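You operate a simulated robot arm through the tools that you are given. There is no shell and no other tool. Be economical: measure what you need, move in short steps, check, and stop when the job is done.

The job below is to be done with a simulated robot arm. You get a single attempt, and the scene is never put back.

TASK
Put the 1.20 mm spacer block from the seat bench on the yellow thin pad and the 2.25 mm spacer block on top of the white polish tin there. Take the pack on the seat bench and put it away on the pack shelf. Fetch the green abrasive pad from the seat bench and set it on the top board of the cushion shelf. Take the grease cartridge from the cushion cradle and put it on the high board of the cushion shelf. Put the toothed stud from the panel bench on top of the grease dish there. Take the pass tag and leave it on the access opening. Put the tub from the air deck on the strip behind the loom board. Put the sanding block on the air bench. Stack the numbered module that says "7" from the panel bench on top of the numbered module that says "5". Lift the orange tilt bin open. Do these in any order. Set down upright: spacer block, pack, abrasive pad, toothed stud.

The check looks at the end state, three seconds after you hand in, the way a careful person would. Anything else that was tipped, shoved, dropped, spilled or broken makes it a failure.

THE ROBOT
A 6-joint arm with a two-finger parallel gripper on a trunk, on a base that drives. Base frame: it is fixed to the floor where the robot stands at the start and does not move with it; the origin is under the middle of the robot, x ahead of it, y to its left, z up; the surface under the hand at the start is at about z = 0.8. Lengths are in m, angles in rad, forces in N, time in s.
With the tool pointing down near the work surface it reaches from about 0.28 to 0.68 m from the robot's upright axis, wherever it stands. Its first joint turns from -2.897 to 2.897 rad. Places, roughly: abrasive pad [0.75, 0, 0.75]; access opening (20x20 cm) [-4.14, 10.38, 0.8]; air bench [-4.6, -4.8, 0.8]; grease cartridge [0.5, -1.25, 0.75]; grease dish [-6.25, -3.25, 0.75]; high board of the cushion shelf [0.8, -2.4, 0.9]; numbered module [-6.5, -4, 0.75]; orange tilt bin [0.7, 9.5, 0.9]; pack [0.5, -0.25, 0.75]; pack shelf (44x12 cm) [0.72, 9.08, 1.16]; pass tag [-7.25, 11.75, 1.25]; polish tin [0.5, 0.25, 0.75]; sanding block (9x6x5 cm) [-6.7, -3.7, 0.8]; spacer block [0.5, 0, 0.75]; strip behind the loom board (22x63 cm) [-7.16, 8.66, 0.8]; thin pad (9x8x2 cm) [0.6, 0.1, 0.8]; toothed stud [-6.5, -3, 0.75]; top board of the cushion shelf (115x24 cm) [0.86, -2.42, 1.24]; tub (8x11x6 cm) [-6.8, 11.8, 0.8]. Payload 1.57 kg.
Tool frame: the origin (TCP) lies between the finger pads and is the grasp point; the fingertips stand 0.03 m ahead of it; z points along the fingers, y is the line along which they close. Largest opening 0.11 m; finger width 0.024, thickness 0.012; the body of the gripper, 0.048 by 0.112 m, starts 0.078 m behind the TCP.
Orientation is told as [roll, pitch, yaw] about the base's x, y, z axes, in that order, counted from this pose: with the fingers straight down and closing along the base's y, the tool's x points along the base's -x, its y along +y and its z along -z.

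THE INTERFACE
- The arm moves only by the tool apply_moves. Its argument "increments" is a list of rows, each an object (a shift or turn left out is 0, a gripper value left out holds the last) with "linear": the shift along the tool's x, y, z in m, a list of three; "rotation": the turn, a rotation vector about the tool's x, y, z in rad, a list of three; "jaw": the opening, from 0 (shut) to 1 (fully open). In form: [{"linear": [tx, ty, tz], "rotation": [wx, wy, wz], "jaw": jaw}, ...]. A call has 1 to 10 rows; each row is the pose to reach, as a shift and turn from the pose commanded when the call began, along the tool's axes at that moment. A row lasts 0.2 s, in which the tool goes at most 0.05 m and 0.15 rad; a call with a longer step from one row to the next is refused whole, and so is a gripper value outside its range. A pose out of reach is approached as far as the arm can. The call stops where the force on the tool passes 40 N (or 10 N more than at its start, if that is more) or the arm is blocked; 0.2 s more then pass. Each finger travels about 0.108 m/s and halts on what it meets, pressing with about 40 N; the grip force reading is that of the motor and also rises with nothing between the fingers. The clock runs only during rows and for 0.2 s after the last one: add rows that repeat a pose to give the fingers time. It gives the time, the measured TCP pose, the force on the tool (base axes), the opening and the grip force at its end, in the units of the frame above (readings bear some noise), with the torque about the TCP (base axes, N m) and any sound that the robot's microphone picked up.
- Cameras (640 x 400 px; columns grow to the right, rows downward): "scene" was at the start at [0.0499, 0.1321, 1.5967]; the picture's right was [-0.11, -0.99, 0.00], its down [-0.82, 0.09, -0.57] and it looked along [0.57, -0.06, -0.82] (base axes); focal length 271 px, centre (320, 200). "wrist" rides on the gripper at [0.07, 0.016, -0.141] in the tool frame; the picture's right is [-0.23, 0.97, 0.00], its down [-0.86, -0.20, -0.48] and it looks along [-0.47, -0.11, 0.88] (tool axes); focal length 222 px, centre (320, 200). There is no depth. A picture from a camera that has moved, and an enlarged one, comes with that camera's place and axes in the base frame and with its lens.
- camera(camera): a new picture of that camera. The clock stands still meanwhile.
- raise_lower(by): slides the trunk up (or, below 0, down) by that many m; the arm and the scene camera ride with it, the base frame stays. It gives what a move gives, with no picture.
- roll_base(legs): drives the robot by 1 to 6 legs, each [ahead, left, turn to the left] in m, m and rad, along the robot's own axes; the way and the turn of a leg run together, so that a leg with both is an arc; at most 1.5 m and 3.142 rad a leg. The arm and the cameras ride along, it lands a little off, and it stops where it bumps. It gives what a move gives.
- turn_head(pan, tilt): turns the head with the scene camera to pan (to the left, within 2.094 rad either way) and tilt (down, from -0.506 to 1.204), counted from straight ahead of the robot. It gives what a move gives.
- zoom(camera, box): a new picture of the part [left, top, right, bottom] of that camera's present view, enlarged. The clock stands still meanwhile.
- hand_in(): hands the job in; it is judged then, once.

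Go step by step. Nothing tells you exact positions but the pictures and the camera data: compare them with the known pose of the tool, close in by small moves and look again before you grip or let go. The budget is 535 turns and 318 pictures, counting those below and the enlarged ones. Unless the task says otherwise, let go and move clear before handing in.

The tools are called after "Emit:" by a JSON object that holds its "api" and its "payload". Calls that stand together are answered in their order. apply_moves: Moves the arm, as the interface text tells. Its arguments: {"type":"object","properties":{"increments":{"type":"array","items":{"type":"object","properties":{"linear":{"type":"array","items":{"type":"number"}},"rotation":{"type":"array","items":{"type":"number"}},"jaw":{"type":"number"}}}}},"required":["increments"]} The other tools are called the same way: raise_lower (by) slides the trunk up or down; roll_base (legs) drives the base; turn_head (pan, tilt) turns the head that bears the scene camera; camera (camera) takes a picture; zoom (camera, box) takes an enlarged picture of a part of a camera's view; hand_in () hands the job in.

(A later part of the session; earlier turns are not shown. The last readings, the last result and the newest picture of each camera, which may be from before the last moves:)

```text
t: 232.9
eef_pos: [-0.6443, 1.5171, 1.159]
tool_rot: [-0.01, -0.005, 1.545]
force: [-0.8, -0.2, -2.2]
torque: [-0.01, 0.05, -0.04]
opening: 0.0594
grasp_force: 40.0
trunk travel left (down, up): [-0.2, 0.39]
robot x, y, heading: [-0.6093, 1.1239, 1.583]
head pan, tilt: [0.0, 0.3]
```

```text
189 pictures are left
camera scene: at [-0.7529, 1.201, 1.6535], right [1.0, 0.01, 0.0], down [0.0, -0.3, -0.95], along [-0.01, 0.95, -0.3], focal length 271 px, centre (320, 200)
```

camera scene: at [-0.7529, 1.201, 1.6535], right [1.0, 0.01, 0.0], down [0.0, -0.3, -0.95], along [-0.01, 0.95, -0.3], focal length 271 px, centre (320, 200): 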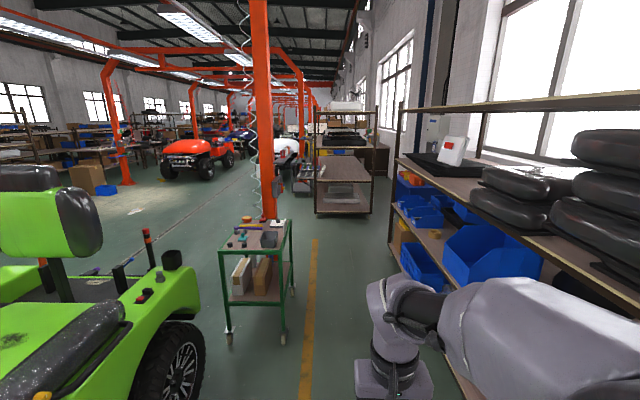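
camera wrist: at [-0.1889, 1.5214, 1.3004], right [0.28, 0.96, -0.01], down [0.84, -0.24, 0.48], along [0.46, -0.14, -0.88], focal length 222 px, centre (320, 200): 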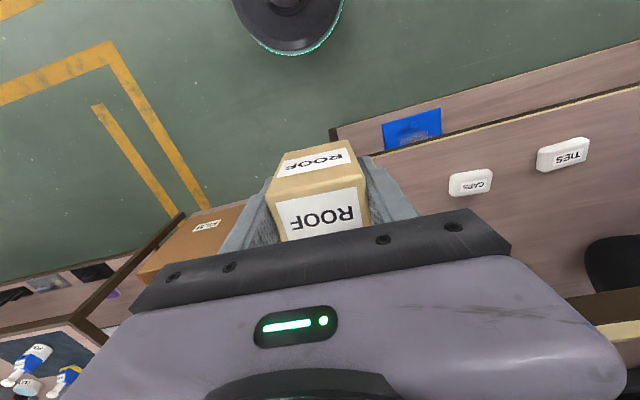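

Corridor is clear ahead until the rack at y≈5.7. I'll advance to y≈4.4.

Emit:
{"api": "roll_base", "payload": {"legs": [[1.4, -0.05, -0.01], [1.4, 0, 0], [0.5, 0, 0]]}}

Emit:
{"api": "camera", "payload": {"camera": "scene"}}

```text
t: 249.0
eef_pos: [-0.6021, 4.8194, 1.1588]
tool_rot: [-0.011, -0.003, 1.534]
force: [-0.6, 0.3, -1.1]
torque: [0.0, 0.0, -0.01]
opening: 0.0595
grasp_force: 39.9
trunk travel left (down, up): [-0.2, 0.39]
robot x, y, heading: [-0.5717, 4.4302, 1.571]
head pan, tilt: [0.0, 0.3]
```

```text
188 pictures are left
camera scene: at [-0.7133, 4.5036, 1.6535], right [1.0, 0.0, 0.0], down [0.0, -0.3, -0.96], along [0.0, 0.96, -0.3], focal length 271 px, centre (320, 200)
```

scene: 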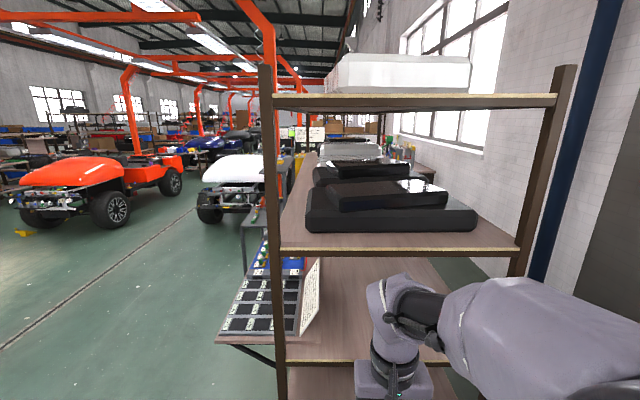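

I'll sidestep left to x≈-1.8 to get around the rack, then look.

Emit:
{"api": "roll_base", "payload": {"legs": [[0, 1.25, 0]]}}

Emit:
{"api": "turn_head", "payload": {"pan": -0.3, "tilt": 0.3}}

Emit:
{"api": "camera", "payload": {"camera": "scene"}}

```text
t: 251.9
eef_pos: [-0.9793, 4.8156, 1.1594]
tool_rot: [0.01, -0.003, 1.54]
force: [0.7, 0.5, -1.9]
torque: [-0.02, -0.01, -0.01]
opening: 0.0599
grasp_force: 40.2
trunk travel left (down, up): [-0.2, 0.39]
robot x, y, heading: [-0.9653, 4.4258, 1.58]
head pan, tilt: [0.0, 0.3]
stopped in leg 1: the robot was blocked; the commanded pose is now the measured one
```

```text
t: 252.7
eef_pos: [-0.978, 4.8168, 1.1597]
tool_rot: [0.009, -0.002, 1.536]
force: [-0.2, 0.1, -1.3]
torque: [-0.03, 0.02, 0.01]
opening: 0.0597
grasp_force: 40.2
trunk travel left (down, up): [-0.2, 0.39]
robot x, y, heading: [-0.9674, 4.429, 1.576]
head pan, tilt: [-0.3, 0.3]
```

```text
187 pictures are left
camera scene: at [-1.0511, 4.4971, 1.6553], right [0.96, -0.29, -0.02], down [-0.11, -0.28, -0.95], along [0.27, 0.91, -0.3], focal length 271 px, centre (320, 200)
```

scene: 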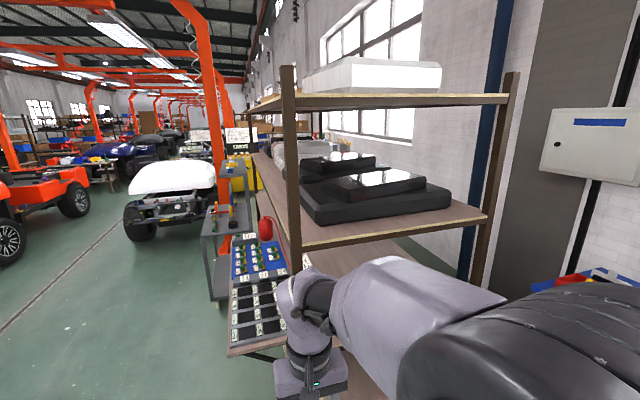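

Blocked by something to my left. I'll back off a bit and look left.

Emit:
{"api": "roll_base", "payload": {"legs": [[0, -0.15, 0]]}}

Emit:
{"api": "turn_head", "payload": {"pan": 1.3, "tilt": 0.7}}

Emit:
{"api": "camera", "payload": {"camera": "scene"}}

```text
t: 254.0
eef_pos: [-0.8503, 4.8164, 1.1595]
tool_rot: [-0.008, -0.005, 1.539]
force: [0.9, 0.7, -1.1]
torque: [-0.02, 0.04, -0.02]
opening: 0.0598
grasp_force: 39.8
trunk travel left (down, up): [-0.2, 0.39]
robot x, y, heading: [-0.8163, 4.4312, 1.574]
head pan, tilt: [-0.3, 0.3]
```

```text
t: 255.7
eef_pos: [-0.8504, 4.8175, 1.1591]
tool_rot: [-0.012, -0.004, 1.538]
force: [-0.6, 0.4, -1.0]
torque: [-0.02, -0.02, 0.0]
opening: 0.0597
grasp_force: 39.7
trunk travel left (down, up): [-0.2, 0.39]
robot x, y, heading: [-0.8184, 4.4314, 1.577]
head pan, tilt: [1.3, 0.7]
```

```text
186 pictures are left
camera scene: at [-1.0425, 4.4304, 1.6174], right [0.26, 0.97, 0.0], down [0.62, -0.17, -0.77], along [-0.74, 0.2, -0.64], focal length 271 px, centre (320, 200)
```

scene: 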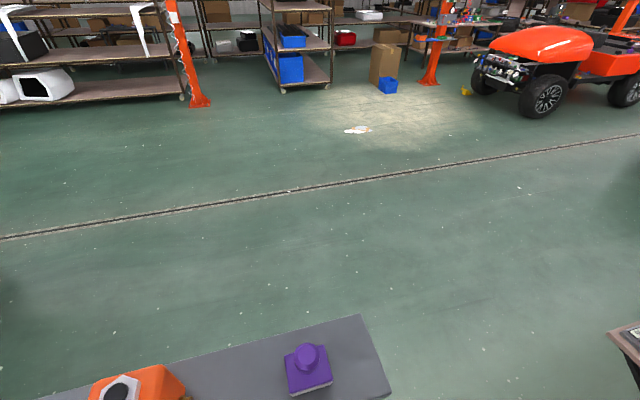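

Emit:
{"api": "turn_head", "payload": {"pan": 1.75, "tilt": 0.85}}

Emit:
{"api": "camera", "payload": {"camera": "scene"}}

```text
t: 256.6
eef_pos: [-0.8506, 4.8182, 1.1595]
tool_rot: [-0.009, -0.003, 1.538]
force: [1.4, -0.1, -2.1]
torque: [-0.02, -0.01, -0.02]
opening: 0.0595
grasp_force: 39.1
trunk travel left (down, up): [-0.2, 0.39]
robot x, y, heading: [-0.8181, 4.4293, 1.575]
head pan, tilt: [1.751, 0.85]
```

```text
185 pictures are left
camera scene: at [-1.0373, 4.3938, 1.6052], right [-0.19, 0.98, 0.0], down [0.74, 0.14, -0.66], along [-0.65, -0.12, -0.75], focal length 271 px, centre (320, 200)
```

scene: 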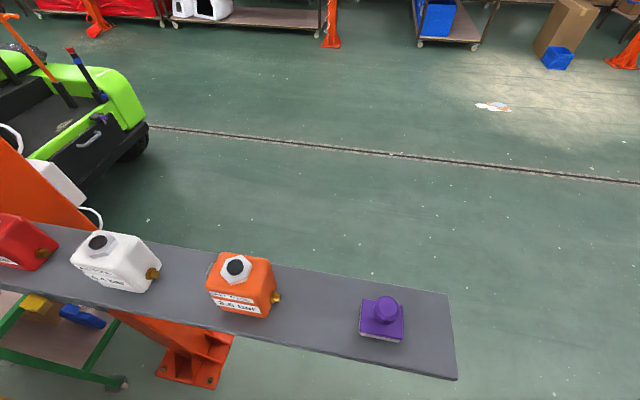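

There's a cantilevered board on the post at my height (items on it are still upright). I'll go forward to y≈4.95, turn left and drive around between it and the rack.

Emit:
{"api": "roll_base", "payload": {"legs": [[0, -0.1, 0], [0.51, 0, 0], [0, 0, 1.571], [1.1, 0, 0]]}}

Emit:
{"api": "turn_head", "payload": {"pan": -1.3, "tilt": 0.3}}

Emit:
{"api": "camera", "payload": {"camera": "scene"}}

```text
t: 269.4
eef_pos: [-2.2072, 4.9157, 1.1597]
tool_rot: [-0.01, -0.003, 3.097]
force: [0.7, -0.6, -2.3]
torque: [0.0, -0.01, -0.01]
opening: 0.0596
grasp_force: 40.2
trunk travel left (down, up): [-0.2, 0.39]
robot x, y, heading: [-1.8156, 4.9459, 3.133]
head pan, tilt: [1.751, 0.85]
```

```text
t: 272.0
eef_pos: [-2.2066, 4.9163, 1.1595]
tool_rot: [-0.011, -0.003, 3.098]
force: [-0.4, 0.0, -1.4]
torque: [0.0, 0.01, 0.0]
opening: 0.0598
grasp_force: 40.0
trunk travel left (down, up): [-0.2, 0.39]
robot x, y, heading: [-1.818, 4.944, 3.145]
head pan, tilt: [-1.3, 0.3]
```

```text
184 pictures are left
camera scene: at [-1.8253, 4.8932, 1.6535], right [0.96, 0.26, 0.0], down [0.08, -0.29, -0.96], along [-0.25, 0.92, -0.3], focal length 271 px, centre (320, 200)
```

scene: 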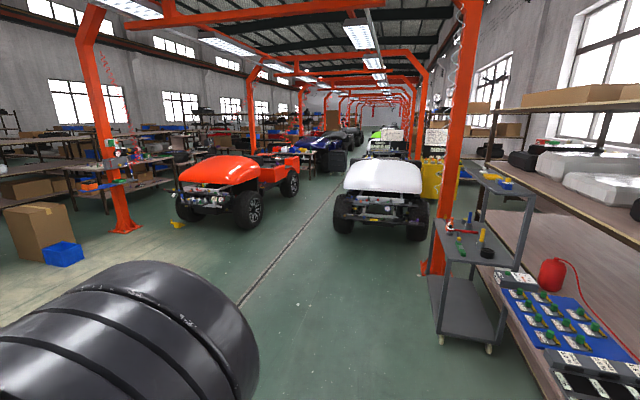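

Past the pinch. I'll turn to face +y and advance to y≈7.2, then look toward the wall station.

Emit:
{"api": "roll_base", "payload": {"legs": [[0, 0, -1.571], [1.2, 0.1, 0], [1.1, 0.1, 0]]}}

Emit:
{"api": "turn_head", "payload": {"pan": -0.5, "tilt": 0.25}}

Emit:
{"api": "camera", "payload": {"camera": "scene"}}

```text
t: 287.2
eef_pos: [-2.01, 7.6476, 1.1585]
tool_rot: [-0.011, -0.004, 1.51]
force: [-0.5, 0.3, -0.8]
torque: [-0.01, -0.02, 0.04]
opening: 0.0597
grasp_force: 40.4
trunk travel left (down, up): [-0.2, 0.39]
robot x, y, heading: [-1.9891, 7.256, 1.547]
head pan, tilt: [-1.3, 0.3]
```

```text
t: 288.4
eef_pos: [-2.0098, 7.6472, 1.16]
tool_rot: [-0.011, -0.003, 1.509]
force: [0.1, -0.3, -2.2]
torque: [0.0, 0.0, -0.02]
opening: 0.0596
grasp_force: 40.0
trunk travel left (down, up): [-0.2, 0.39]
robot x, y, heading: [-1.9858, 7.2567, 1.547]
head pan, tilt: [-0.499, 0.25]
```

```text
183 pictures are left
camera scene: at [-2.0837, 7.3215, 1.6583], right [0.87, -0.5, 0.0], down [-0.12, -0.21, -0.97], along [0.48, 0.84, -0.25], focal length 271 px, centre (320, 200)
```

scene: 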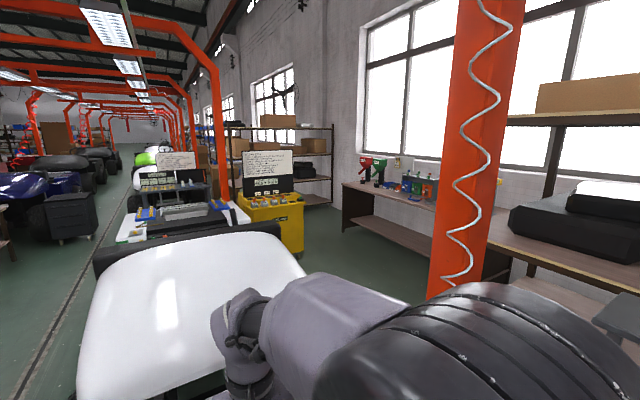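

Emit:
{"api": "turn_head", "payload": {"pan": -1.2, "tilt": 0.5}}

Emit:
{"api": "camera", "payload": {"camera": "scene"}}

```text
t: 289.4
eef_pos: [-2.0091, 7.6475, 1.1589]
tool_rot: [-0.011, -0.003, 1.509]
force: [0.3, 0.2, -2.1]
torque: [-0.01, -0.01, -0.02]
opening: 0.0598
grasp_force: 40.3
trunk travel left (down, up): [-0.2, 0.39]
robot x, y, heading: [-1.9895, 7.2578, 1.551]
head pan, tilt: [-1.201, 0.499]
```

```text
182 pictures are left
camera scene: at [-2.0446, 7.2717, 1.6352], right [0.34, -0.94, 0.0], down [-0.45, -0.16, -0.88], along [0.82, 0.3, -0.48], focal length 271 px, centre (320, 200)
```

scene: 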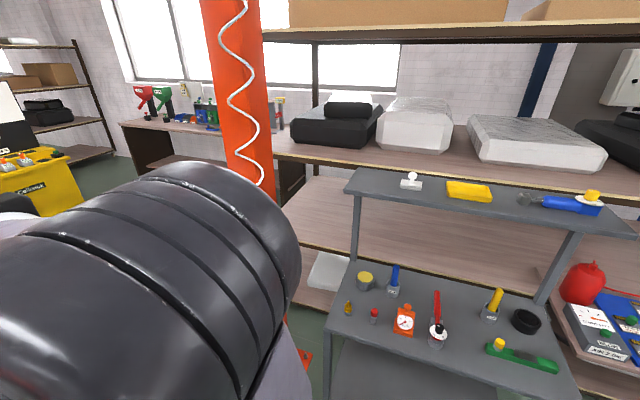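

Need to judge the gap between the red post and the white vehicle. I'll back up for a clear view.

Emit:
{"api": "roll_base", "payload": {"legs": [[-1.3, 0, 0]]}}

Emit:
{"api": "turn_head", "payload": {"pan": -0.25, "tilt": 0.35}}

Emit:
{"api": "camera", "payload": {"camera": "scene"}}

```text
t: 296.0
eef_pos: [-2.0393, 6.3323, 1.1601]
tool_rot: [-0.009, -0.003, 1.499]
force: [0.6, 0.2, -1.5]
torque: [0.0, 0.01, 0.03]
opening: 0.0597
grasp_force: 40.1
trunk travel left (down, up): [-0.2, 0.39]
robot x, y, heading: [-2.0199, 5.9415, 1.542]
head pan, tilt: [-1.201, 0.499]
```

```text
t: 297.3
eef_pos: [-2.0401, 6.333, 1.1599]
tool_rot: [-0.009, -0.004, 1.5]
force: [0.0, 0.6, -0.4]
torque: [0.0, 0.01, 0.01]
opening: 0.0597
grasp_force: 39.7
trunk travel left (down, up): [-0.2, 0.39]
robot x, y, heading: [-2.0201, 5.9426, 1.537]
head pan, tilt: [-0.25, 0.351]
```

```text
181 pictures are left
camera scene: at [-2.1379, 6.0167, 1.6488], right [0.96, -0.28, 0.0], down [-0.1, -0.33, -0.94], along [0.26, 0.9, -0.34], focal length 271 px, centre (320, 200)
```

scene: 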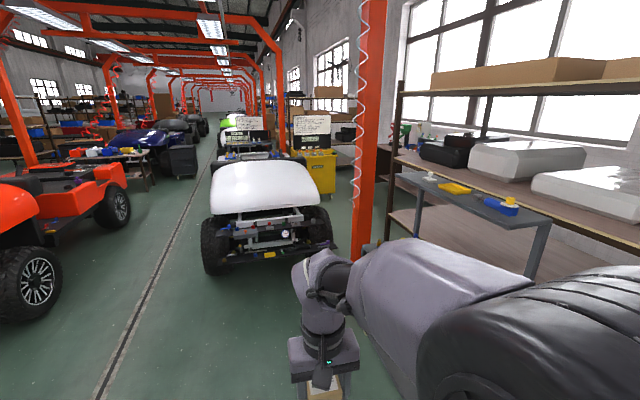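

Emit:
{"api": "zoom", "payload": {"camera": "scene", "box": [200, 90, 420, 280]}}

```text
2.11 times, centred on (310, 185) of scene
camera zoom: at [-2.1379, 6.0167, 1.6488], right [0.96, -0.28, 0.0], down [-0.1, -0.33, -0.94], along [0.26, 0.9, -0.34], focal length 570 px, centre (341, 232)
```

zoom: 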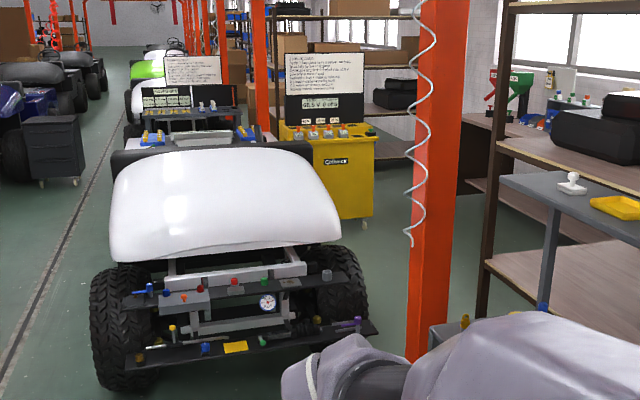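

I'll check the corridor along the wall behind the rack instead. Driving back to the pinch and looking east.

Emit:
{"api": "roll_base", "payload": {"legs": [[-0.97, -0.2, 0.03], [0, 0, -1.571]]}}

Emit:
{"api": "turn_head", "payload": {"pan": 0.15, "tilt": 0.3}}

Emit:
{"api": "camera", "payload": {"camera": "scene"}}

```text
t: 306.3
eef_pos: [-1.4493, 4.9877, 1.1587]
tool_rot: [-0.011, -0.004, -0.05]
force: [-0.3, 0.5, -2.3]
torque: [0.02, 0.05, -0.02]
opening: 0.0594
grasp_force: 40.2
trunk travel left (down, up): [-0.2, 0.39]
robot x, y, heading: [-1.8374, 4.9624, -0.007]
head pan, tilt: [-0.25, 0.351]
```

```text
t: 307.1
eef_pos: [-1.4467, 4.9876, 1.1585]
tool_rot: [-0.011, -0.003, -0.05]
force: [-0.1, -0.2, -2.1]
torque: [0.0, 0.02, 0.0]
opening: 0.0597
grasp_force: 40.5
trunk travel left (down, up): [-0.2, 0.39]
robot x, y, heading: [-1.8371, 4.96, -0.008]
head pan, tilt: [0.15, 0.3]
```

```text
179 pictures are left
camera scene: at [-1.7654, 5.1143, 1.6535], right [0.14, -0.99, 0.0], down [-0.29, -0.04, -0.96], along [0.95, 0.13, -0.3], focal length 271 px, centre (320, 200)
```

scene: 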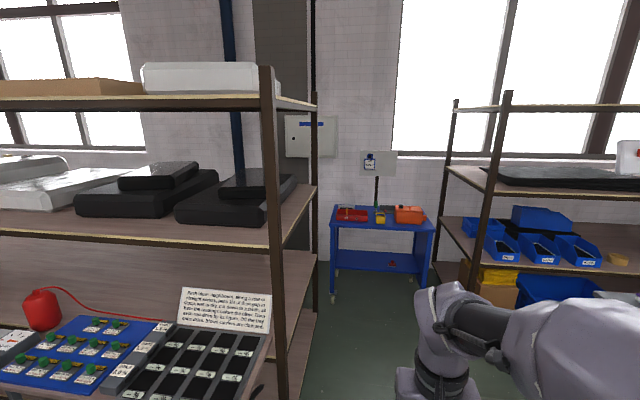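

The wall corridor is blocked by a blue cart. I'll go up the main aisle, west of the white vehicle, and look for an opening farther north.

Emit:
{"api": "roll_base", "payload": {"legs": [[0, 0, 1.578], [0.9, 0.9, 0], [0.6, 0.4, 0], [1.3, 0, 0]]}}

Emit:
{"api": "turn_head", "payload": {"pan": -0.2, "tilt": 0.25}}

Emit:
{"api": "camera", "payload": {"camera": "scene"}}

```text
t: 327.0
eef_pos: [-3.1586, 8.1554, 1.1589]
tool_rot: [-0.01, -0.003, 1.537]
force: [0.3, 1.3, -0.8]
torque: [0.02, 0.0, -0.02]
opening: 0.0595
grasp_force: 40.0
trunk travel left (down, up): [-0.2, 0.39]
robot x, y, heading: [-3.1248, 7.7695, 1.576]
head pan, tilt: [0.15, 0.3]
```

```text
t: 327.9
eef_pos: [-3.1591, 8.156, 1.1606]
tool_rot: [-0.011, -0.002, 1.537]
force: [1.2, 0.4, -2.5]
torque: [0.0, -0.02, -0.01]
opening: 0.0595
grasp_force: 40.0
trunk travel left (down, up): [-0.2, 0.39]
robot x, y, heading: [-3.1282, 7.7633, 1.577]
head pan, tilt: [-0.201, 0.25]
```

```text
178 pictures are left
camera scene: at [-3.252, 7.8376, 1.6583], right [0.98, -0.19, 0.0], down [-0.05, -0.24, -0.97], along [0.19, 0.95, -0.25], focal length 271 px, centre (320, 200)
```

scene: 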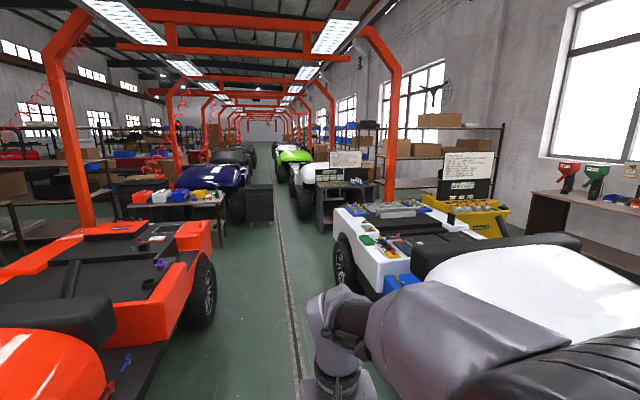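

Emit:
{"api": "roll_base", "payload": {"legs": [[1.4, 0, 0], [1.4, 0, 0]]}}

Emit:
{"api": "turn_head", "payload": {"pan": -0.6, "tilt": 0.3}}

Emit:
{"api": "camera", "payload": {"camera": "scene"}}

```text
t: 341.5
eef_pos: [-3.1656, 10.9662, 1.1594]
tool_rot: [-0.01, -0.003, 1.535]
force: [-0.2, 0.3, -1.6]
torque: [-0.02, 0.01, 0.03]
opening: 0.0597
grasp_force: 39.8
trunk travel left (down, up): [-0.2, 0.39]
robot x, y, heading: [-3.1373, 10.5754, 1.573]
head pan, tilt: [-0.201, 0.25]
```

```text
t: 342.3
eef_pos: [-3.166, 10.9656, 1.1588]
tool_rot: [-0.01, -0.004, 1.534]
force: [-0.1, 0.7, -1.5]
torque: [0.01, -0.01, 0.0]
opening: 0.0596
grasp_force: 39.9
trunk travel left (down, up): [-0.2, 0.39]
robot x, y, heading: [-3.1354, 10.5757, 1.576]
head pan, tilt: [-0.6, 0.3]
```

```text
177 pictures are left
camera scene: at [-3.2244, 10.6343, 1.6535], right [0.83, -0.56, 0.0], down [-0.17, -0.24, -0.96], along [0.54, 0.79, -0.3], focal length 271 px, centre (320, 200)
```

scene: 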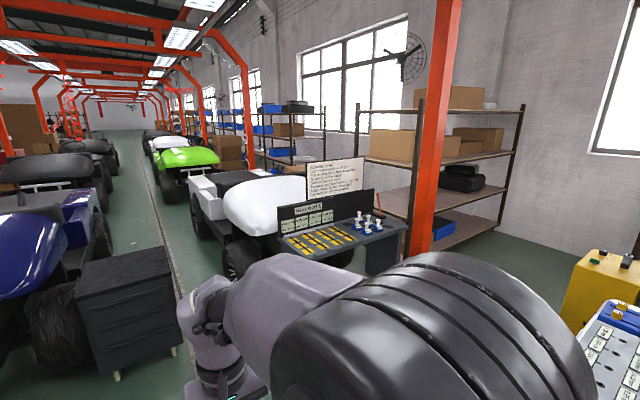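

There's a lane eastward between the vehicle's rear / yellow cabinet and the red post at y≈11.3. I'll line up facing east and measure.

Emit:
{"api": "roll_base", "payload": {"legs": [[0.75, 0, 0], [0, 0, -1.576], [0.6, 0, 0]]}}

Emit:
{"api": "turn_head", "payload": {"pan": 0.1, "tilt": 0.5}}

Emit:
{"api": "camera", "payload": {"camera": "scene"}}

```text
t: 353.2
eef_pos: [-2.1566, 11.3661, 1.1593]
tool_rot: [-0.011, -0.004, -0.03]
force: [-0.3, -0.8, -1.4]
torque: [-0.03, 0.01, -0.01]
opening: 0.0598
grasp_force: 40.2
trunk travel left (down, up): [-0.2, 0.39]
robot x, y, heading: [-2.5429, 11.3327, 0.013]
head pan, tilt: [-0.6, 0.3]
```

```text
t: 354.3
eef_pos: [-2.1554, 11.3668, 1.1587]
tool_rot: [-0.011, -0.004, -0.03]
force: [-0.3, -0.3, -2.1]
torque: [-0.01, 0.01, -0.02]
opening: 0.0596
grasp_force: 39.9
trunk travel left (down, up): [-0.2, 0.39]
robot x, y, heading: [-2.5473, 11.3337, 0.01]
head pan, tilt: [0.099, 0.499]
```

```text
176 pictures are left
camera scene: at [-2.4767, 11.4826, 1.6352], right [0.11, -0.99, 0.0], down [-0.48, -0.05, -0.88], along [0.87, 0.1, -0.48], focal length 271 px, centre (320, 200)
```

scene: 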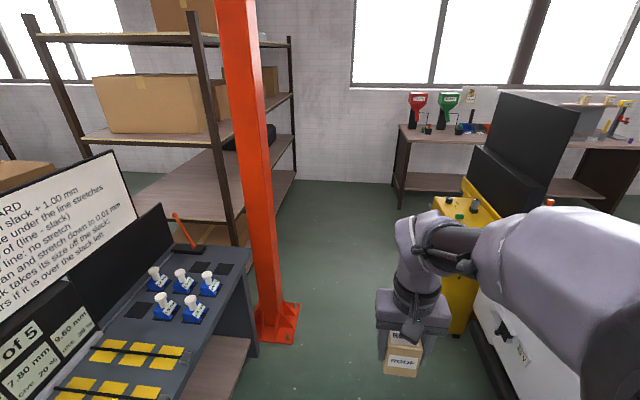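

The gap is 0.8 m wide, centred at y≈11.37. Driving through to x≈-0.05.

Emit:
{"api": "roll_base", "payload": {"legs": [[0.6, 0.04, -0.01], [0.9, 0, 0], [1.0, 0, 0]]}}

Emit:
{"api": "turn_head", "payload": {"pan": -0.3, "tilt": 0.45}}

Emit:
{"api": "camera", "payload": {"camera": "scene"}}

```text
t: 366.9
eef_pos: [0.3553, 11.4214, 1.1591]
tool_rot: [-0.011, -0.004, -0.025]
force: [-0.8, 0.6, -1.3]
torque: [0.02, 0.01, 0.02]
opening: 0.0596
grasp_force: 40.1
trunk travel left (down, up): [-0.2, 0.39]
robot x, y, heading: [-0.0324, 11.3868, 0.017]
head pan, tilt: [0.099, 0.499]
```

```text
t: 367.7
eef_pos: [0.3562, 11.4216, 1.1604]
tool_rot: [-0.011, -0.004, -0.023]
force: [0.9, -0.4, -1.8]
torque: [-0.04, 0.01, -0.02]
opening: 0.0597
grasp_force: 40.2
trunk travel left (down, up): [-0.2, 0.39]
robot x, y, heading: [-0.0343, 11.3855, 0.02]
head pan, tilt: [-0.3, 0.45]
```

```text
175 pictures are left
camera scene: at [0.0312, 11.4998, 1.6396], right [-0.28, -0.96, 0.0], down [-0.42, 0.12, -0.9], along [0.86, -0.25, -0.44], focal length 271 px, centre (320, 200)
```

scene: 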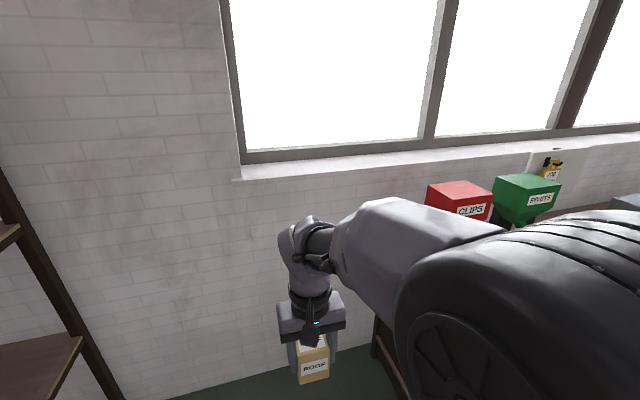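

Through. Now slide right (south) along the wall bench to y≈9.1.

Emit:
{"api": "roll_base", "payload": {"legs": [[0, -1.1, -0.02], [0, -1.1, 0]]}}

Emit:
{"api": "turn_head", "payload": {"pan": 0.1, "tilt": 0.6}}

Emit:
{"api": "camera", "payload": {"camera": "scene"}}

Emit:
{"api": "camera", "payload": {"camera": "wrist"}}

```text
t: 378.5
eef_pos: [0.3413, 9.2279, 1.1586]
tool_rot: [-0.011, -0.004, -0.059]
force: [-0.5, -0.5, -1.6]
torque: [-0.02, -0.02, 0.03]
opening: 0.0597
grasp_force: 40.0
trunk travel left (down, up): [-0.2, 0.39]
robot x, y, heading: [-0.0484, 9.2046, -0.019]
head pan, tilt: [-0.3, 0.45]
```

```text
t: 379.4
eef_pos: [0.3421, 9.227, 1.1597]
tool_rot: [-0.01, -0.003, -0.059]
force: [0.7, -0.5, -2.0]
torque: [0.01, 0.04, 0.02]
opening: 0.0596
grasp_force: 40.2
trunk travel left (down, up): [-0.2, 0.39]
robot x, y, heading: [-0.0445, 9.2048, -0.023]
head pan, tilt: [0.099, 0.6]
```

```text
174 pictures are left
camera scene: at [0.0225, 9.3523, 1.6261], right [0.08, -1.0, 0.0], down [-0.56, -0.05, -0.83], along [0.82, 0.07, -0.56], focal length 271 px, centre (320, 200)
```

scene: 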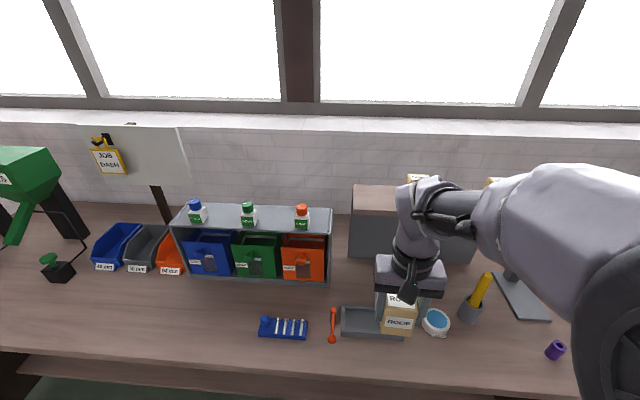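

```text
173 pictures are left
camera wrist: at [0.2725, 9.2494, 1.3001], right [0.28, 0.96, -0.01], down [0.84, -0.24, 0.48], along [0.46, -0.15, -0.88], focal length 222 px, centre (320, 200)
```

wrist: 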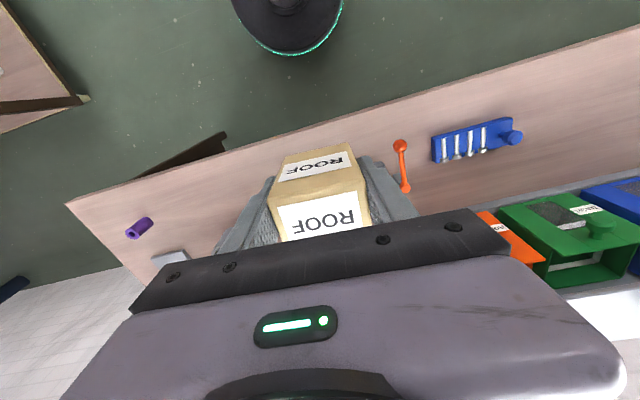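

The orange tilt bin is in the rack at left, and the pack shelf is the raised wooden board behind the arm. I'll raise the trunk and shift right for a clear view.

Emit:
{"api": "raise_lower", "payload": {"by": 0.2}}

Emit:
{"api": "roll_base", "payload": {"legs": [[0, -0.3, 0.02]]}}

Emit:
{"api": "turn_head", "payload": {"pan": 0.0, "tilt": 0.6}}

Emit:
{"api": "camera", "payload": {"camera": "scene"}}

```text
t: 381.6
eef_pos: [0.3426, 9.2266, 1.3597]
tool_rot: [-0.011, -0.004, -0.06]
force: [-0.4, 0.2, -1.3]
torque: [0.0, 0.0, 0.05]
opening: 0.0598
grasp_force: 40.0
trunk travel left (down, up): [-0.4, 0.19]
robot x, y, heading: [-0.0446, 9.2065, -0.019]
head pan, tilt: [0.099, 0.6]
```

```text
t: 383.6
eef_pos: [0.3403, 8.9355, 1.3603]
tool_rot: [-0.012, -0.003, -0.038]
force: [0.4, -0.5, -1.4]
torque: [0.0, 0.02, 0.01]
opening: 0.0593
grasp_force: 40.3
trunk travel left (down, up): [-0.4, 0.19]
robot x, y, heading: [-0.049, 8.9075, 0.002]
head pan, tilt: [0.099, 0.6]
```

```text
t: 384.3
eef_pos: [0.339, 8.9366, 1.359]
tool_rot: [-0.012, -0.002, -0.038]
force: [0.6, -0.5, -0.6]
torque: [0.02, 0.05, 0.01]
opening: 0.0597
grasp_force: 40.2
trunk travel left (down, up): [-0.4, 0.19]
robot x, y, heading: [-0.0503, 8.9068, 0.001]
head pan, tilt: [0.0, 0.6]
```

```text
172 pictures are left
camera scene: at [0.0174, 9.0462, 1.826], right [0.0, -1.0, 0.0], down [-0.56, 0.0, -0.83], along [0.83, 0.0, -0.56], focal length 271 px, centre (320, 200)
```

scene: 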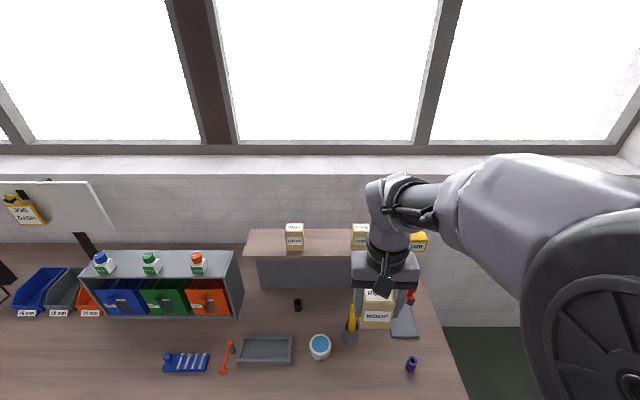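

Emit:
{"api": "zoom", "payload": {"camera": "scene", "box": [230, 200, 450, 340]}}

Emit:
{"api": "zoom", "payload": {"camera": "scene", "box": [60, 230, 260, 380]}}

```text
2.86 times, centred on (340, 270) of scene
camera zoom: at [0.0174, 9.0462, 1.826], right [0.0, -1.0, 0.0], down [-0.56, 0.0, -0.83], along [0.83, 0.0, -0.56], focal length 774 px, centre (263, 0)
```

zoom: 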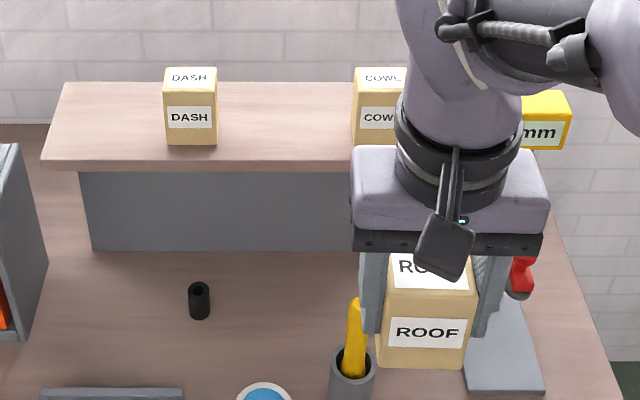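

```text
2.67 times, centred on (160, 305) of scene
camera zoom: at [0.0174, 9.0462, 1.826], right [0.0, -1.0, 0.0], down [-0.56, 0.0, -0.83], along [0.83, 0.0, -0.56], focal length 723 px, centre (747, -80)
```

zoom: 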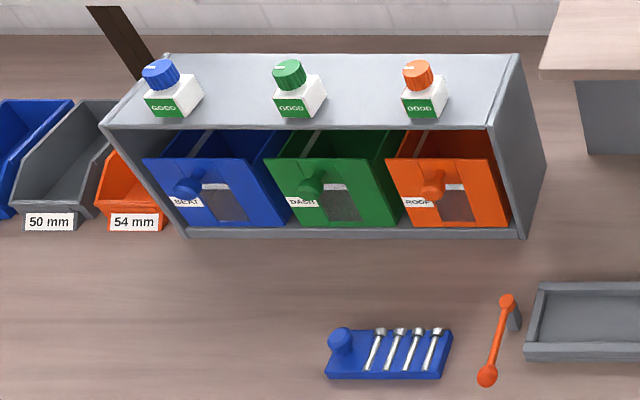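

The pack shelf holds DASH and COWL packs with a 16 cm gap centred on y≈9.02. I'll drive forward 0.15 to reach it.

Emit:
{"api": "roll_base", "payload": {"legs": [[0.15, 0, 0]]}}

Emit:
{"api": "apply_moves", "payload": {"increments": [{"linear": [0, 0.04, 0], "rotation": [0.01, 0, -0.03]}, {"linear": [0, 0.08, 0], "rotation": [0.01, 0, -0.037]}]}}

Emit:
{"api": "camera", "payload": {"camera": "scene"}}

Emit:
{"api": "camera", "payload": {"camera": "wrist"}}

```text
t: 385.6
eef_pos: [0.489, 8.9367, 1.3592]
tool_rot: [-0.01, -0.004, -0.038]
force: [0.8, -0.9, -1.7]
torque: [-0.02, 0.06, 0.01]
opening: 0.0596
grasp_force: 40.1
trunk travel left (down, up): [-0.4, 0.19]
robot x, y, heading: [0.102, 8.9077, 0.004]
head pan, tilt: [0.0, 0.6]
```

```text
t: 386.2
eef_pos: [0.4915, 9.0175, 1.3595]
tool_rot: [-0.021, -0.004, -0.001]
force: [-0.3, 0.1, -1.7]
torque: [0.02, 0.02, -0.01]
opening: 0.0595
grasp_force: 40.0
trunk travel left (down, up): [-0.4, 0.19]
robot x, y, heading: [0.0985, 8.9056, 0.0]
head pan, tilt: [0.0, 0.6]
```

```text
169 pictures are left
camera scene: at [0.1675, 9.0474, 1.8259], right [0.0, -1.0, 0.0], down [-0.57, 0.0, -0.82], along [0.82, 0.0, -0.57], focal length 271 px, centre (320, 200)
```

scene: 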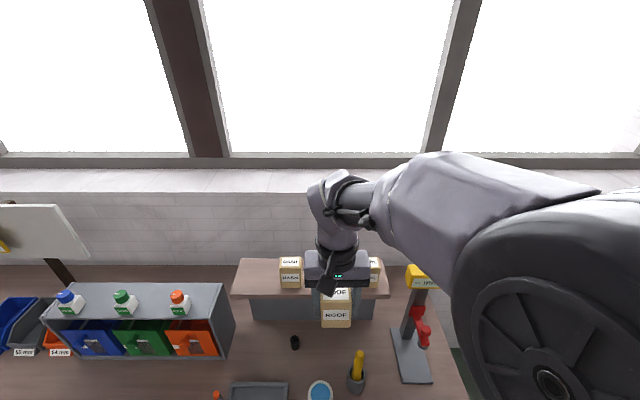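

```text
168 pictures are left
camera wrist: at [0.4212, 9.0369, 1.4992], right [0.23, 0.97, -0.02], down [0.85, -0.19, 0.48], along [0.47, -0.13, -0.87], focal length 222 px, centre (320, 200)
```

wrist: 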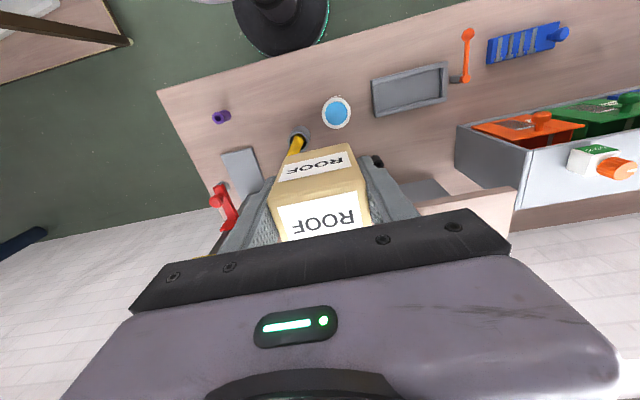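

Emit:
{"api": "apply_moves", "payload": {"increments": [{"linear": [-0.045, 0, 0], "rotation": [-0.021, 0.004, 0]}, {"linear": [-0.09, 0, 0], "rotation": [-0.021, 0.004, 0]}, {"linear": [-0.135, 0, 0], "rotation": [-0.021, 0.004, 0]}, {"linear": [-0.18, 0, 0], "rotation": [-0.021, 0.004, 0]}, {"linear": [-0.22, 0, 0], "rotation": [-0.021, 0.004, 0]}, {"linear": [-0.22, 0, 0], "rotation": [-0.021, 0.004, 0]}]}}

Emit:
{"api": "camera", "payload": {"camera": "wrist"}}

Emit:
{"api": "zoom", "payload": {"camera": "scene", "box": [220, 220, 420, 340]}}

```text
t: 387.6
eef_pos: [0.7109, 9.0158, 1.3607]
tool_rot: [0.001, 0.0, -0.003]
force: [-0.7, -0.4, -1.3]
torque: [-0.01, -0.01, 0.01]
opening: 0.0598
grasp_force: 39.7
trunk travel left (down, up): [-0.4, 0.19]
robot x, y, heading: [0.1011, 8.9043, 0.005]
head pan, tilt: [0.0, 0.6]
```

```text
167 pictures are left
camera wrist: at [0.6407, 9.0322, 1.5025], right [0.23, 0.97, 0.0], down [0.85, -0.2, 0.48], along [0.47, -0.11, -0.88], focal length 222 px, centre (320, 200)
```

wrist: 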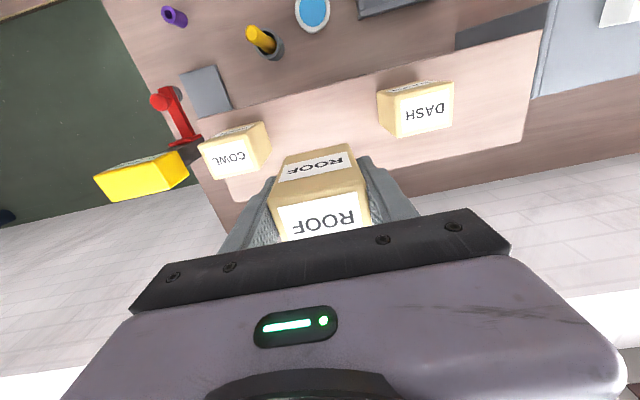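

```text
3.20 times, centred on (320, 280) of scene
camera zoom: at [0.165, 9.0465, 1.8262], right [0.0, -1.0, 0.0], down [-0.56, 0.0, -0.83], along [0.83, 0.0, -0.56], focal length 867 px, centre (320, -56)
```

zoom: 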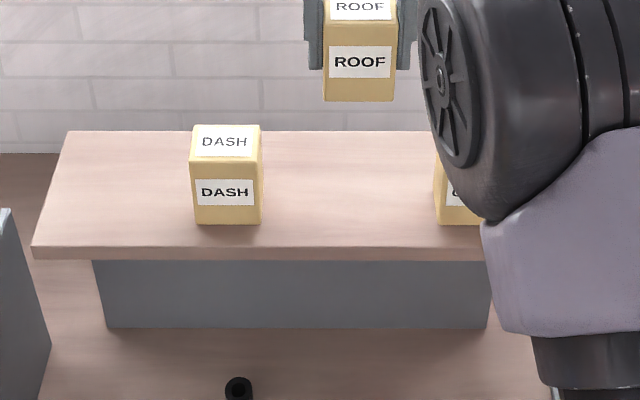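

Aligned over the gap. I'll lower to just above the shelf.

Emit:
{"api": "apply_moves", "payload": {"increments": [{"linear": [-0.003, 0.005, 0.04]}, {"linear": [-0.003, 0.005, 0.08]}, {"linear": [-0.003, 0.005, 0.11]}, {"linear": [-0.003, 0.005, 0.13]}]}}

Emit:
{"api": "camera", "payload": {"camera": "wrist"}}

Emit:
{"api": "zoom", "payload": {"camera": "scene", "box": [220, 220, 420, 340]}}

```text
t: 388.6
eef_pos: [0.7147, 9.0218, 1.2301]
tool_rot: [0.002, 0.003, -0.001]
force: [1.0, -0.3, -1.2]
torque: [0.0, 0.01, 0.02]
opening: 0.0595
grasp_force: 40.3
trunk travel left (down, up): [-0.4, 0.19]
robot x, y, heading: [0.0979, 8.9063, -0.001]
head pan, tilt: [0.0, 0.6]
```

```text
165 pictures are left
camera wrist: at [0.6443, 9.0386, 1.3709], right [0.23, 0.97, 0.0], down [0.86, -0.2, 0.48], along [0.47, -0.11, -0.88], focal length 222 px, centre (320, 200)
```

wrist: 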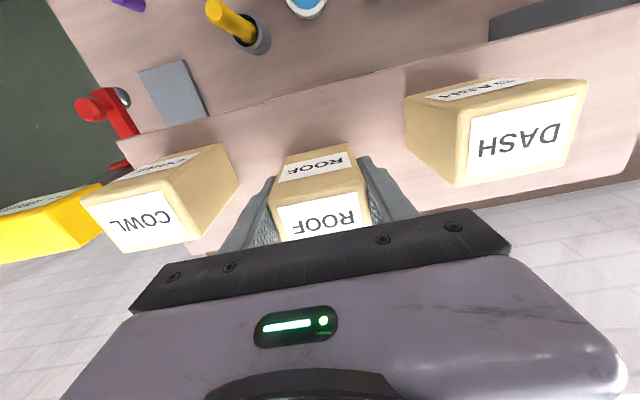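

```text
3.20 times, centred on (320, 280) of scene
camera zoom: at [0.167, 9.0465, 1.826], right [0.0, -1.0, 0.0], down [-0.57, 0.0, -0.82], along [0.82, 0.0, -0.57], focal length 867 px, centre (320, -56)
```

zoom: 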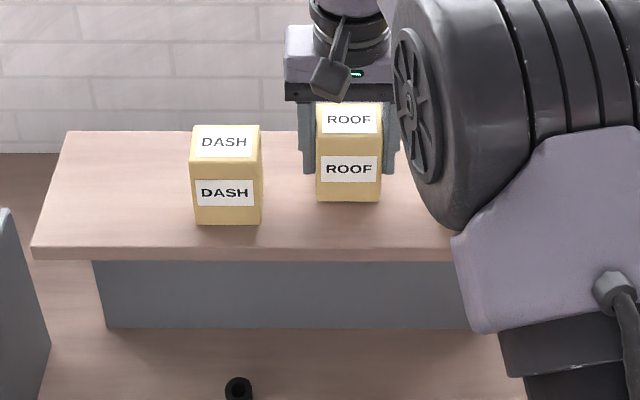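

Emit:
{"api": "apply_moves", "payload": {"increments": [{"linear": [0, 0, 0.003]}, {"linear": [0, 0, 0.006]}, {"linear": [0, 0, 0.009]}]}}

Emit:
{"api": "apply_moves", "payload": {"increments": [{"linear": [0, 0, 0.0015]}, {"linear": [0, 0, 0.003]}]}}

```text
t: 389.4
eef_pos: [0.7137, 9.0221, 1.2223]
tool_rot: [0.001, -0.006, -0.003]
force: [2.2, 2.2, 38.6]
torque: [-0.34, -0.17, 0.05]
opening: 0.0599
grasp_force: 39.9
trunk travel left (down, up): [-0.4, 0.19]
robot x, y, heading: [0.0983, 8.9046, 0.001]
head pan, tilt: [0.0, 0.6]
```

```text
t: 390.0
eef_pos: [0.7129, 9.0203, 1.22]
tool_rot: [0.001, -0.002, -0.003]
force: [2.6, 0.3, 38.1]
torque: [-0.45, -0.18, 0.0]
opening: 0.0593
grasp_force: 39.9
trunk travel left (down, up): [-0.4, 0.19]
robot x, y, heading: [0.1001, 8.9077, 0.002]
head pan, tilt: [0.0, 0.6]
```

Seated on the shelf. I'll ease off, then open to about 8 cm.

Emit:
{"api": "apply_moves", "payload": {"increments": [{"linear": [0, 0, -0.002]}, {"linear": [0, 0, -0.003]}, {"linear": [0, 0, -0.003], "jaw": 0.7}, {"linear": [0, 0, -0.003], "jaw": 0.7}, {"linear": [0, 0, -0.003], "jaw": 0.7}]}}

Emit:
{"api": "zoom", "payload": {"camera": "scene", "box": [220, 220, 420, 340]}}

```text
t: 391.2
eef_pos: [0.7147, 9.022, 1.2191]
tool_rot: [0.002, 0.001, -0.003]
force: [0.5, -0.6, -0.3]
torque: [-0.05, 0.0, 0.0]
opening: 0.0772
grasp_force: 0.0
trunk travel left (down, up): [-0.4, 0.19]
robot x, y, heading: [0.1012, 8.9069, 0.001]
head pan, tilt: [0.0, 0.6]
```

```text
3.20 times, centred on (320, 280) of scene
camera zoom: at [0.1671, 9.0465, 1.826], right [0.0, -1.0, 0.0], down [-0.57, 0.0, -0.82], along [0.82, 0.0, -0.57], focal length 867 px, centre (320, -56)
```

zoom: 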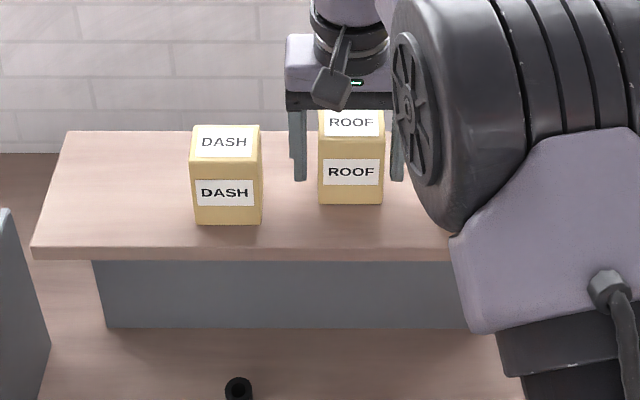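

Emit:
{"api": "apply_moves", "payload": {"increments": [{"linear": [0, 0, -0.03]}, {"linear": [0, 0, -0.06]}, {"linear": [0, 0, -0.1]}, {"linear": [0, 0, -0.14]}]}}

Emit:
{"api": "apply_moves", "payload": {"increments": [{"linear": [0.045, 0, 0]}, {"linear": [0.09, 0, 0]}, {"linear": [0.135, 0, 0]}, {"linear": [0.18, 0, 0]}, {"linear": [0.225, 0, 0]}, {"linear": [0.27, 0, 0]}]}}

Emit:
{"api": "camera", "payload": {"camera": "scene"}}

```text
t: 392.2
eef_pos: [0.7147, 9.021, 1.3616]
tool_rot: [-0.001, -0.001, -0.001]
force: [-0.3, -0.6, 0.0]
torque: [0.0, 0.0, 0.04]
opening: 0.0769
grasp_force: 0.0
trunk travel left (down, up): [-0.4, 0.19]
robot x, y, heading: [0.1007, 8.9078, 0.003]
head pan, tilt: [0.0, 0.6]
```

```text
t: 393.6
eef_pos: [0.4402, 9.0222, 1.3615]
tool_rot: [0.0, -0.002, -0.001]
force: [-0.7, 0.1, 0.0]
torque: [-0.03, -0.03, -0.03]
opening: 0.0769
grasp_force: 0.0
trunk travel left (down, up): [-0.4, 0.19]
robot x, y, heading: [0.0977, 8.907, -0.001]
head pan, tilt: [0.0, 0.6]
```

```text
162 pictures are left
camera scene: at [0.1639, 9.046, 1.8262], right [0.0, -1.0, 0.0], down [-0.56, 0.0, -0.83], along [0.83, 0.0, -0.56], focal length 271 px, centre (320, 200)
```

scene: 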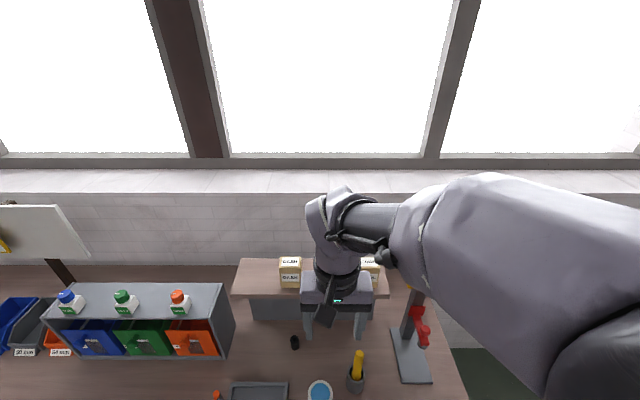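

Pack is put away. Now the orange tilt bin: I'll drive left and inspect it up close.

Emit:
{"api": "roll_base", "payload": {"legs": [[-0.15, 0, 0], [0, 0.35, 0]]}}

Emit:
{"api": "raise_lower", "payload": {"by": -0.2}}

Emit:
{"api": "turn_head", "payload": {"pan": 0.15, "tilt": 0.6}}

Emit:
{"api": "camera", "payload": {"camera": "scene"}}

Emit:
{"api": "zoom", "payload": {"camera": "scene", "box": [160, 160, 400, 310]}}

```text
t: 396.9
eef_pos: [0.2914, 9.3746, 1.3603]
tool_rot: [-0.001, -0.001, 0.0]
force: [0.3, -0.3, 0.9]
torque: [-0.01, -0.03, 0.01]
opening: 0.0771
grasp_force: 0.1
trunk travel left (down, up): [-0.4, 0.19]
robot x, y, heading: [-0.0486, 9.2573, 0.001]
head pan, tilt: [0.0, 0.6]
```

```text
t: 399.1
eef_pos: [0.2911, 9.3739, 1.161]
tool_rot: [-0.002, 0.0, 0.001]
force: [0.1, 0.0, -0.6]
torque: [0.0, -0.03, -0.03]
opening: 0.0769
grasp_force: 0.0
trunk travel left (down, up): [-0.2, 0.39]
robot x, y, heading: [-0.0492, 9.2592, -0.001]
head pan, tilt: [0.0, 0.6]
```

```text
t: 399.8
eef_pos: [0.2918, 9.3734, 1.1619]
tool_rot: [0.001, -0.001, 0.0]
force: [0.3, -0.2, 0.0]
torque: [-0.01, -0.01, -0.01]
opening: 0.077
grasp_force: 0.1
trunk travel left (down, up): [-0.2, 0.39]
robot x, y, heading: [-0.0515, 9.2556, 0.0]
head pan, tilt: [0.15, 0.6]
```

```text
161 pictures are left
camera scene: at [0.0134, 9.411, 1.6261], right [0.15, -0.99, 0.0], down [-0.56, -0.09, -0.83], along [0.82, 0.13, -0.56], focal length 271 px, centre (320, 200)
```

scene: 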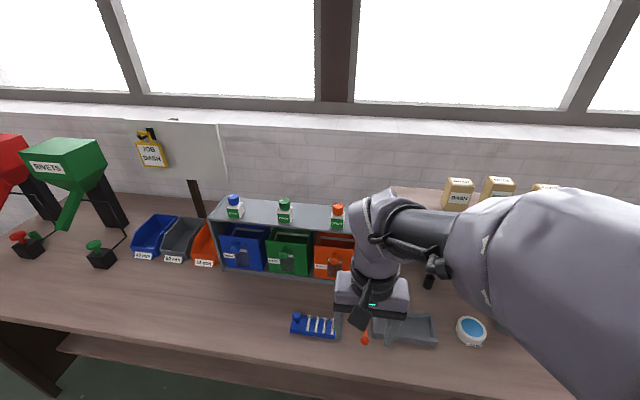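

```text
2.67 times, centred on (280, 235) of scene
camera zoom: at [0.0134, 9.411, 1.6261], right [0.15, -0.99, 0.0], down [-0.56, -0.09, -0.83], along [0.82, 0.13, -0.56], focal length 723 px, centre (427, 107)
```

zoom: 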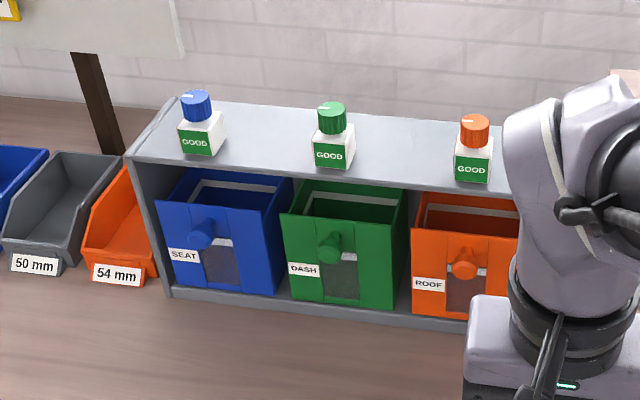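

Emit:
{"api": "apply_moves", "payload": {"increments": [{"linear": [0.0, -0.045, 0]}, {"linear": [0.0, -0.09, 0]}, {"linear": [0.0, -0.135, 0]}, {"linear": [0.0, -0.18, 0]}, {"linear": [0.0, -0.225, 0]}, {"linear": [0.0, -0.27, 0]}, {"linear": [0.0, -0.3, 0]}]}}

Emit:
{"api": "zoom", "payload": {"camera": "scene", "box": [270, 190, 390, 290]}}

```text
t: 401.4
eef_pos: [0.2902, 9.072, 1.1614]
tool_rot: [0.002, 0.0, 0.0]
force: [-0.2, 0.1, -0.5]
torque: [0.0, 0.03, -0.04]
opening: 0.077
grasp_force: 0.0
trunk travel left (down, up): [-0.2, 0.39]
robot x, y, heading: [-0.0516, 9.2597, 0.006]
head pan, tilt: [0.15, 0.6]
```

```text
4.00 times, centred on (330, 240) of scene
camera zoom: at [0.0135, 9.4105, 1.6261], right [0.15, -0.99, 0.0], down [-0.56, -0.09, -0.83], along [0.82, 0.13, -0.56], focal length 1084 px, centre (280, 40)
```

zoom: 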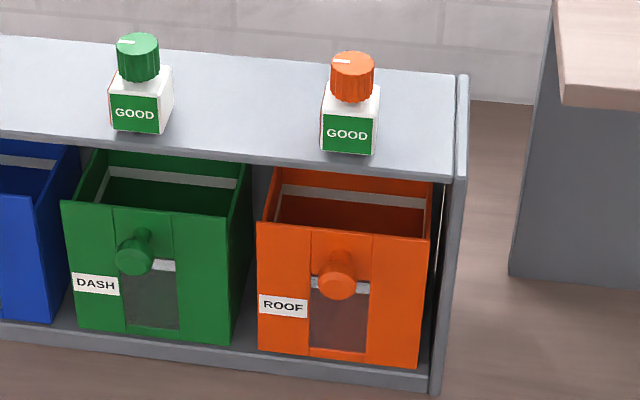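

The bin is an open-top tilt-out box; its knob is near (0.645, 9.457, 0.945) and its hinge is likely at the bottom front. I'll move closer and pitch the gripper forward to take the knob.

Emit:
{"api": "roll_base", "payload": {"legs": [[0.08, 0.1, 0]]}}

Emit:
{"api": "apply_moves", "payload": {"increments": [{"linear": [-0.01, 0.04, 0], "rotation": [0, -0.1, 0], "jaw": 0.6}, {"linear": [-0.02, 0.08, 0], "rotation": [0, -0.2, 0]}, {"linear": [-0.03, 0.12, 0], "rotation": [0, -0.3, 0]}, {"linear": [-0.04, 0.16, 0], "rotation": [0, -0.4, 0]}, {"linear": [-0.05, 0.2, 0], "rotation": [0, -0.5, 0]}, {"linear": [-0.06, 0.24, 0], "rotation": [0, -0.6, 0]}, {"linear": [-0.07, 0.26, 0], "rotation": [0, -0.7, 0]}]}}

Emit:
{"api": "camera", "payload": {"camera": "wrist"}}

Emit:
{"api": "camera", "payload": {"camera": "scene"}}

```text
t: 402.6
eef_pos: [0.3714, 9.1733, 1.1613]
tool_rot: [0.001, 0.002, -0.001]
force: [0.3, 0.6, -0.7]
torque: [-0.01, 0.07, -0.02]
opening: 0.0771
grasp_force: 0.0
trunk travel left (down, up): [-0.2, 0.39]
robot x, y, heading: [0.0276, 9.3587, 0.004]
head pan, tilt: [0.15, 0.6]
```

```text
t: 404.2
eef_pos: [0.4375, 9.4295, 1.1607]
tool_rot: [-0.004, -0.68, 0.002]
force: [0.3, -0.1, 0.7]
torque: [0.01, 0.03, 0.01]
opening: 0.0662
grasp_force: 0.1
out of reach, approached as far as the arm can: row 7
trunk travel left (down, up): [-0.2, 0.39]
robot x, y, heading: [0.028, 9.3567, 0.001]
head pan, tilt: [0.15, 0.6]
```

```text
158 pictures are left
camera wrist: at [0.2938, 9.4473, 1.2266], right [0.18, 0.97, 0.14], down [0.36, -0.2, 0.91], along [0.91, -0.11, -0.39], focal length 222 px, centre (320, 200)
```

wrist: 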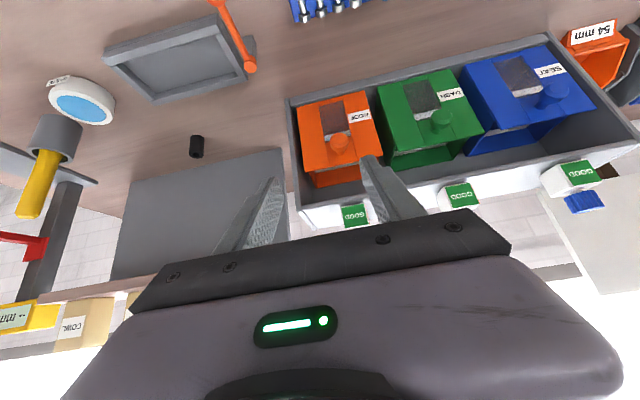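

```text
157 pictures are left
camera scene: at [0.0929, 9.5104, 1.6261], right [0.15, -0.99, 0.0], down [-0.56, -0.09, -0.83], along [0.82, 0.13, -0.56], focal length 271 px, centre (320, 200)
```

scene: 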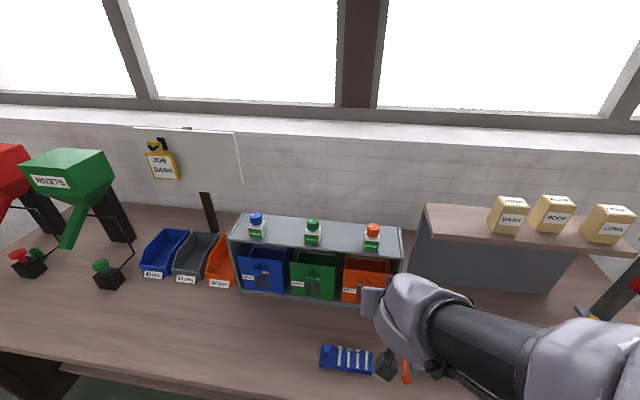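

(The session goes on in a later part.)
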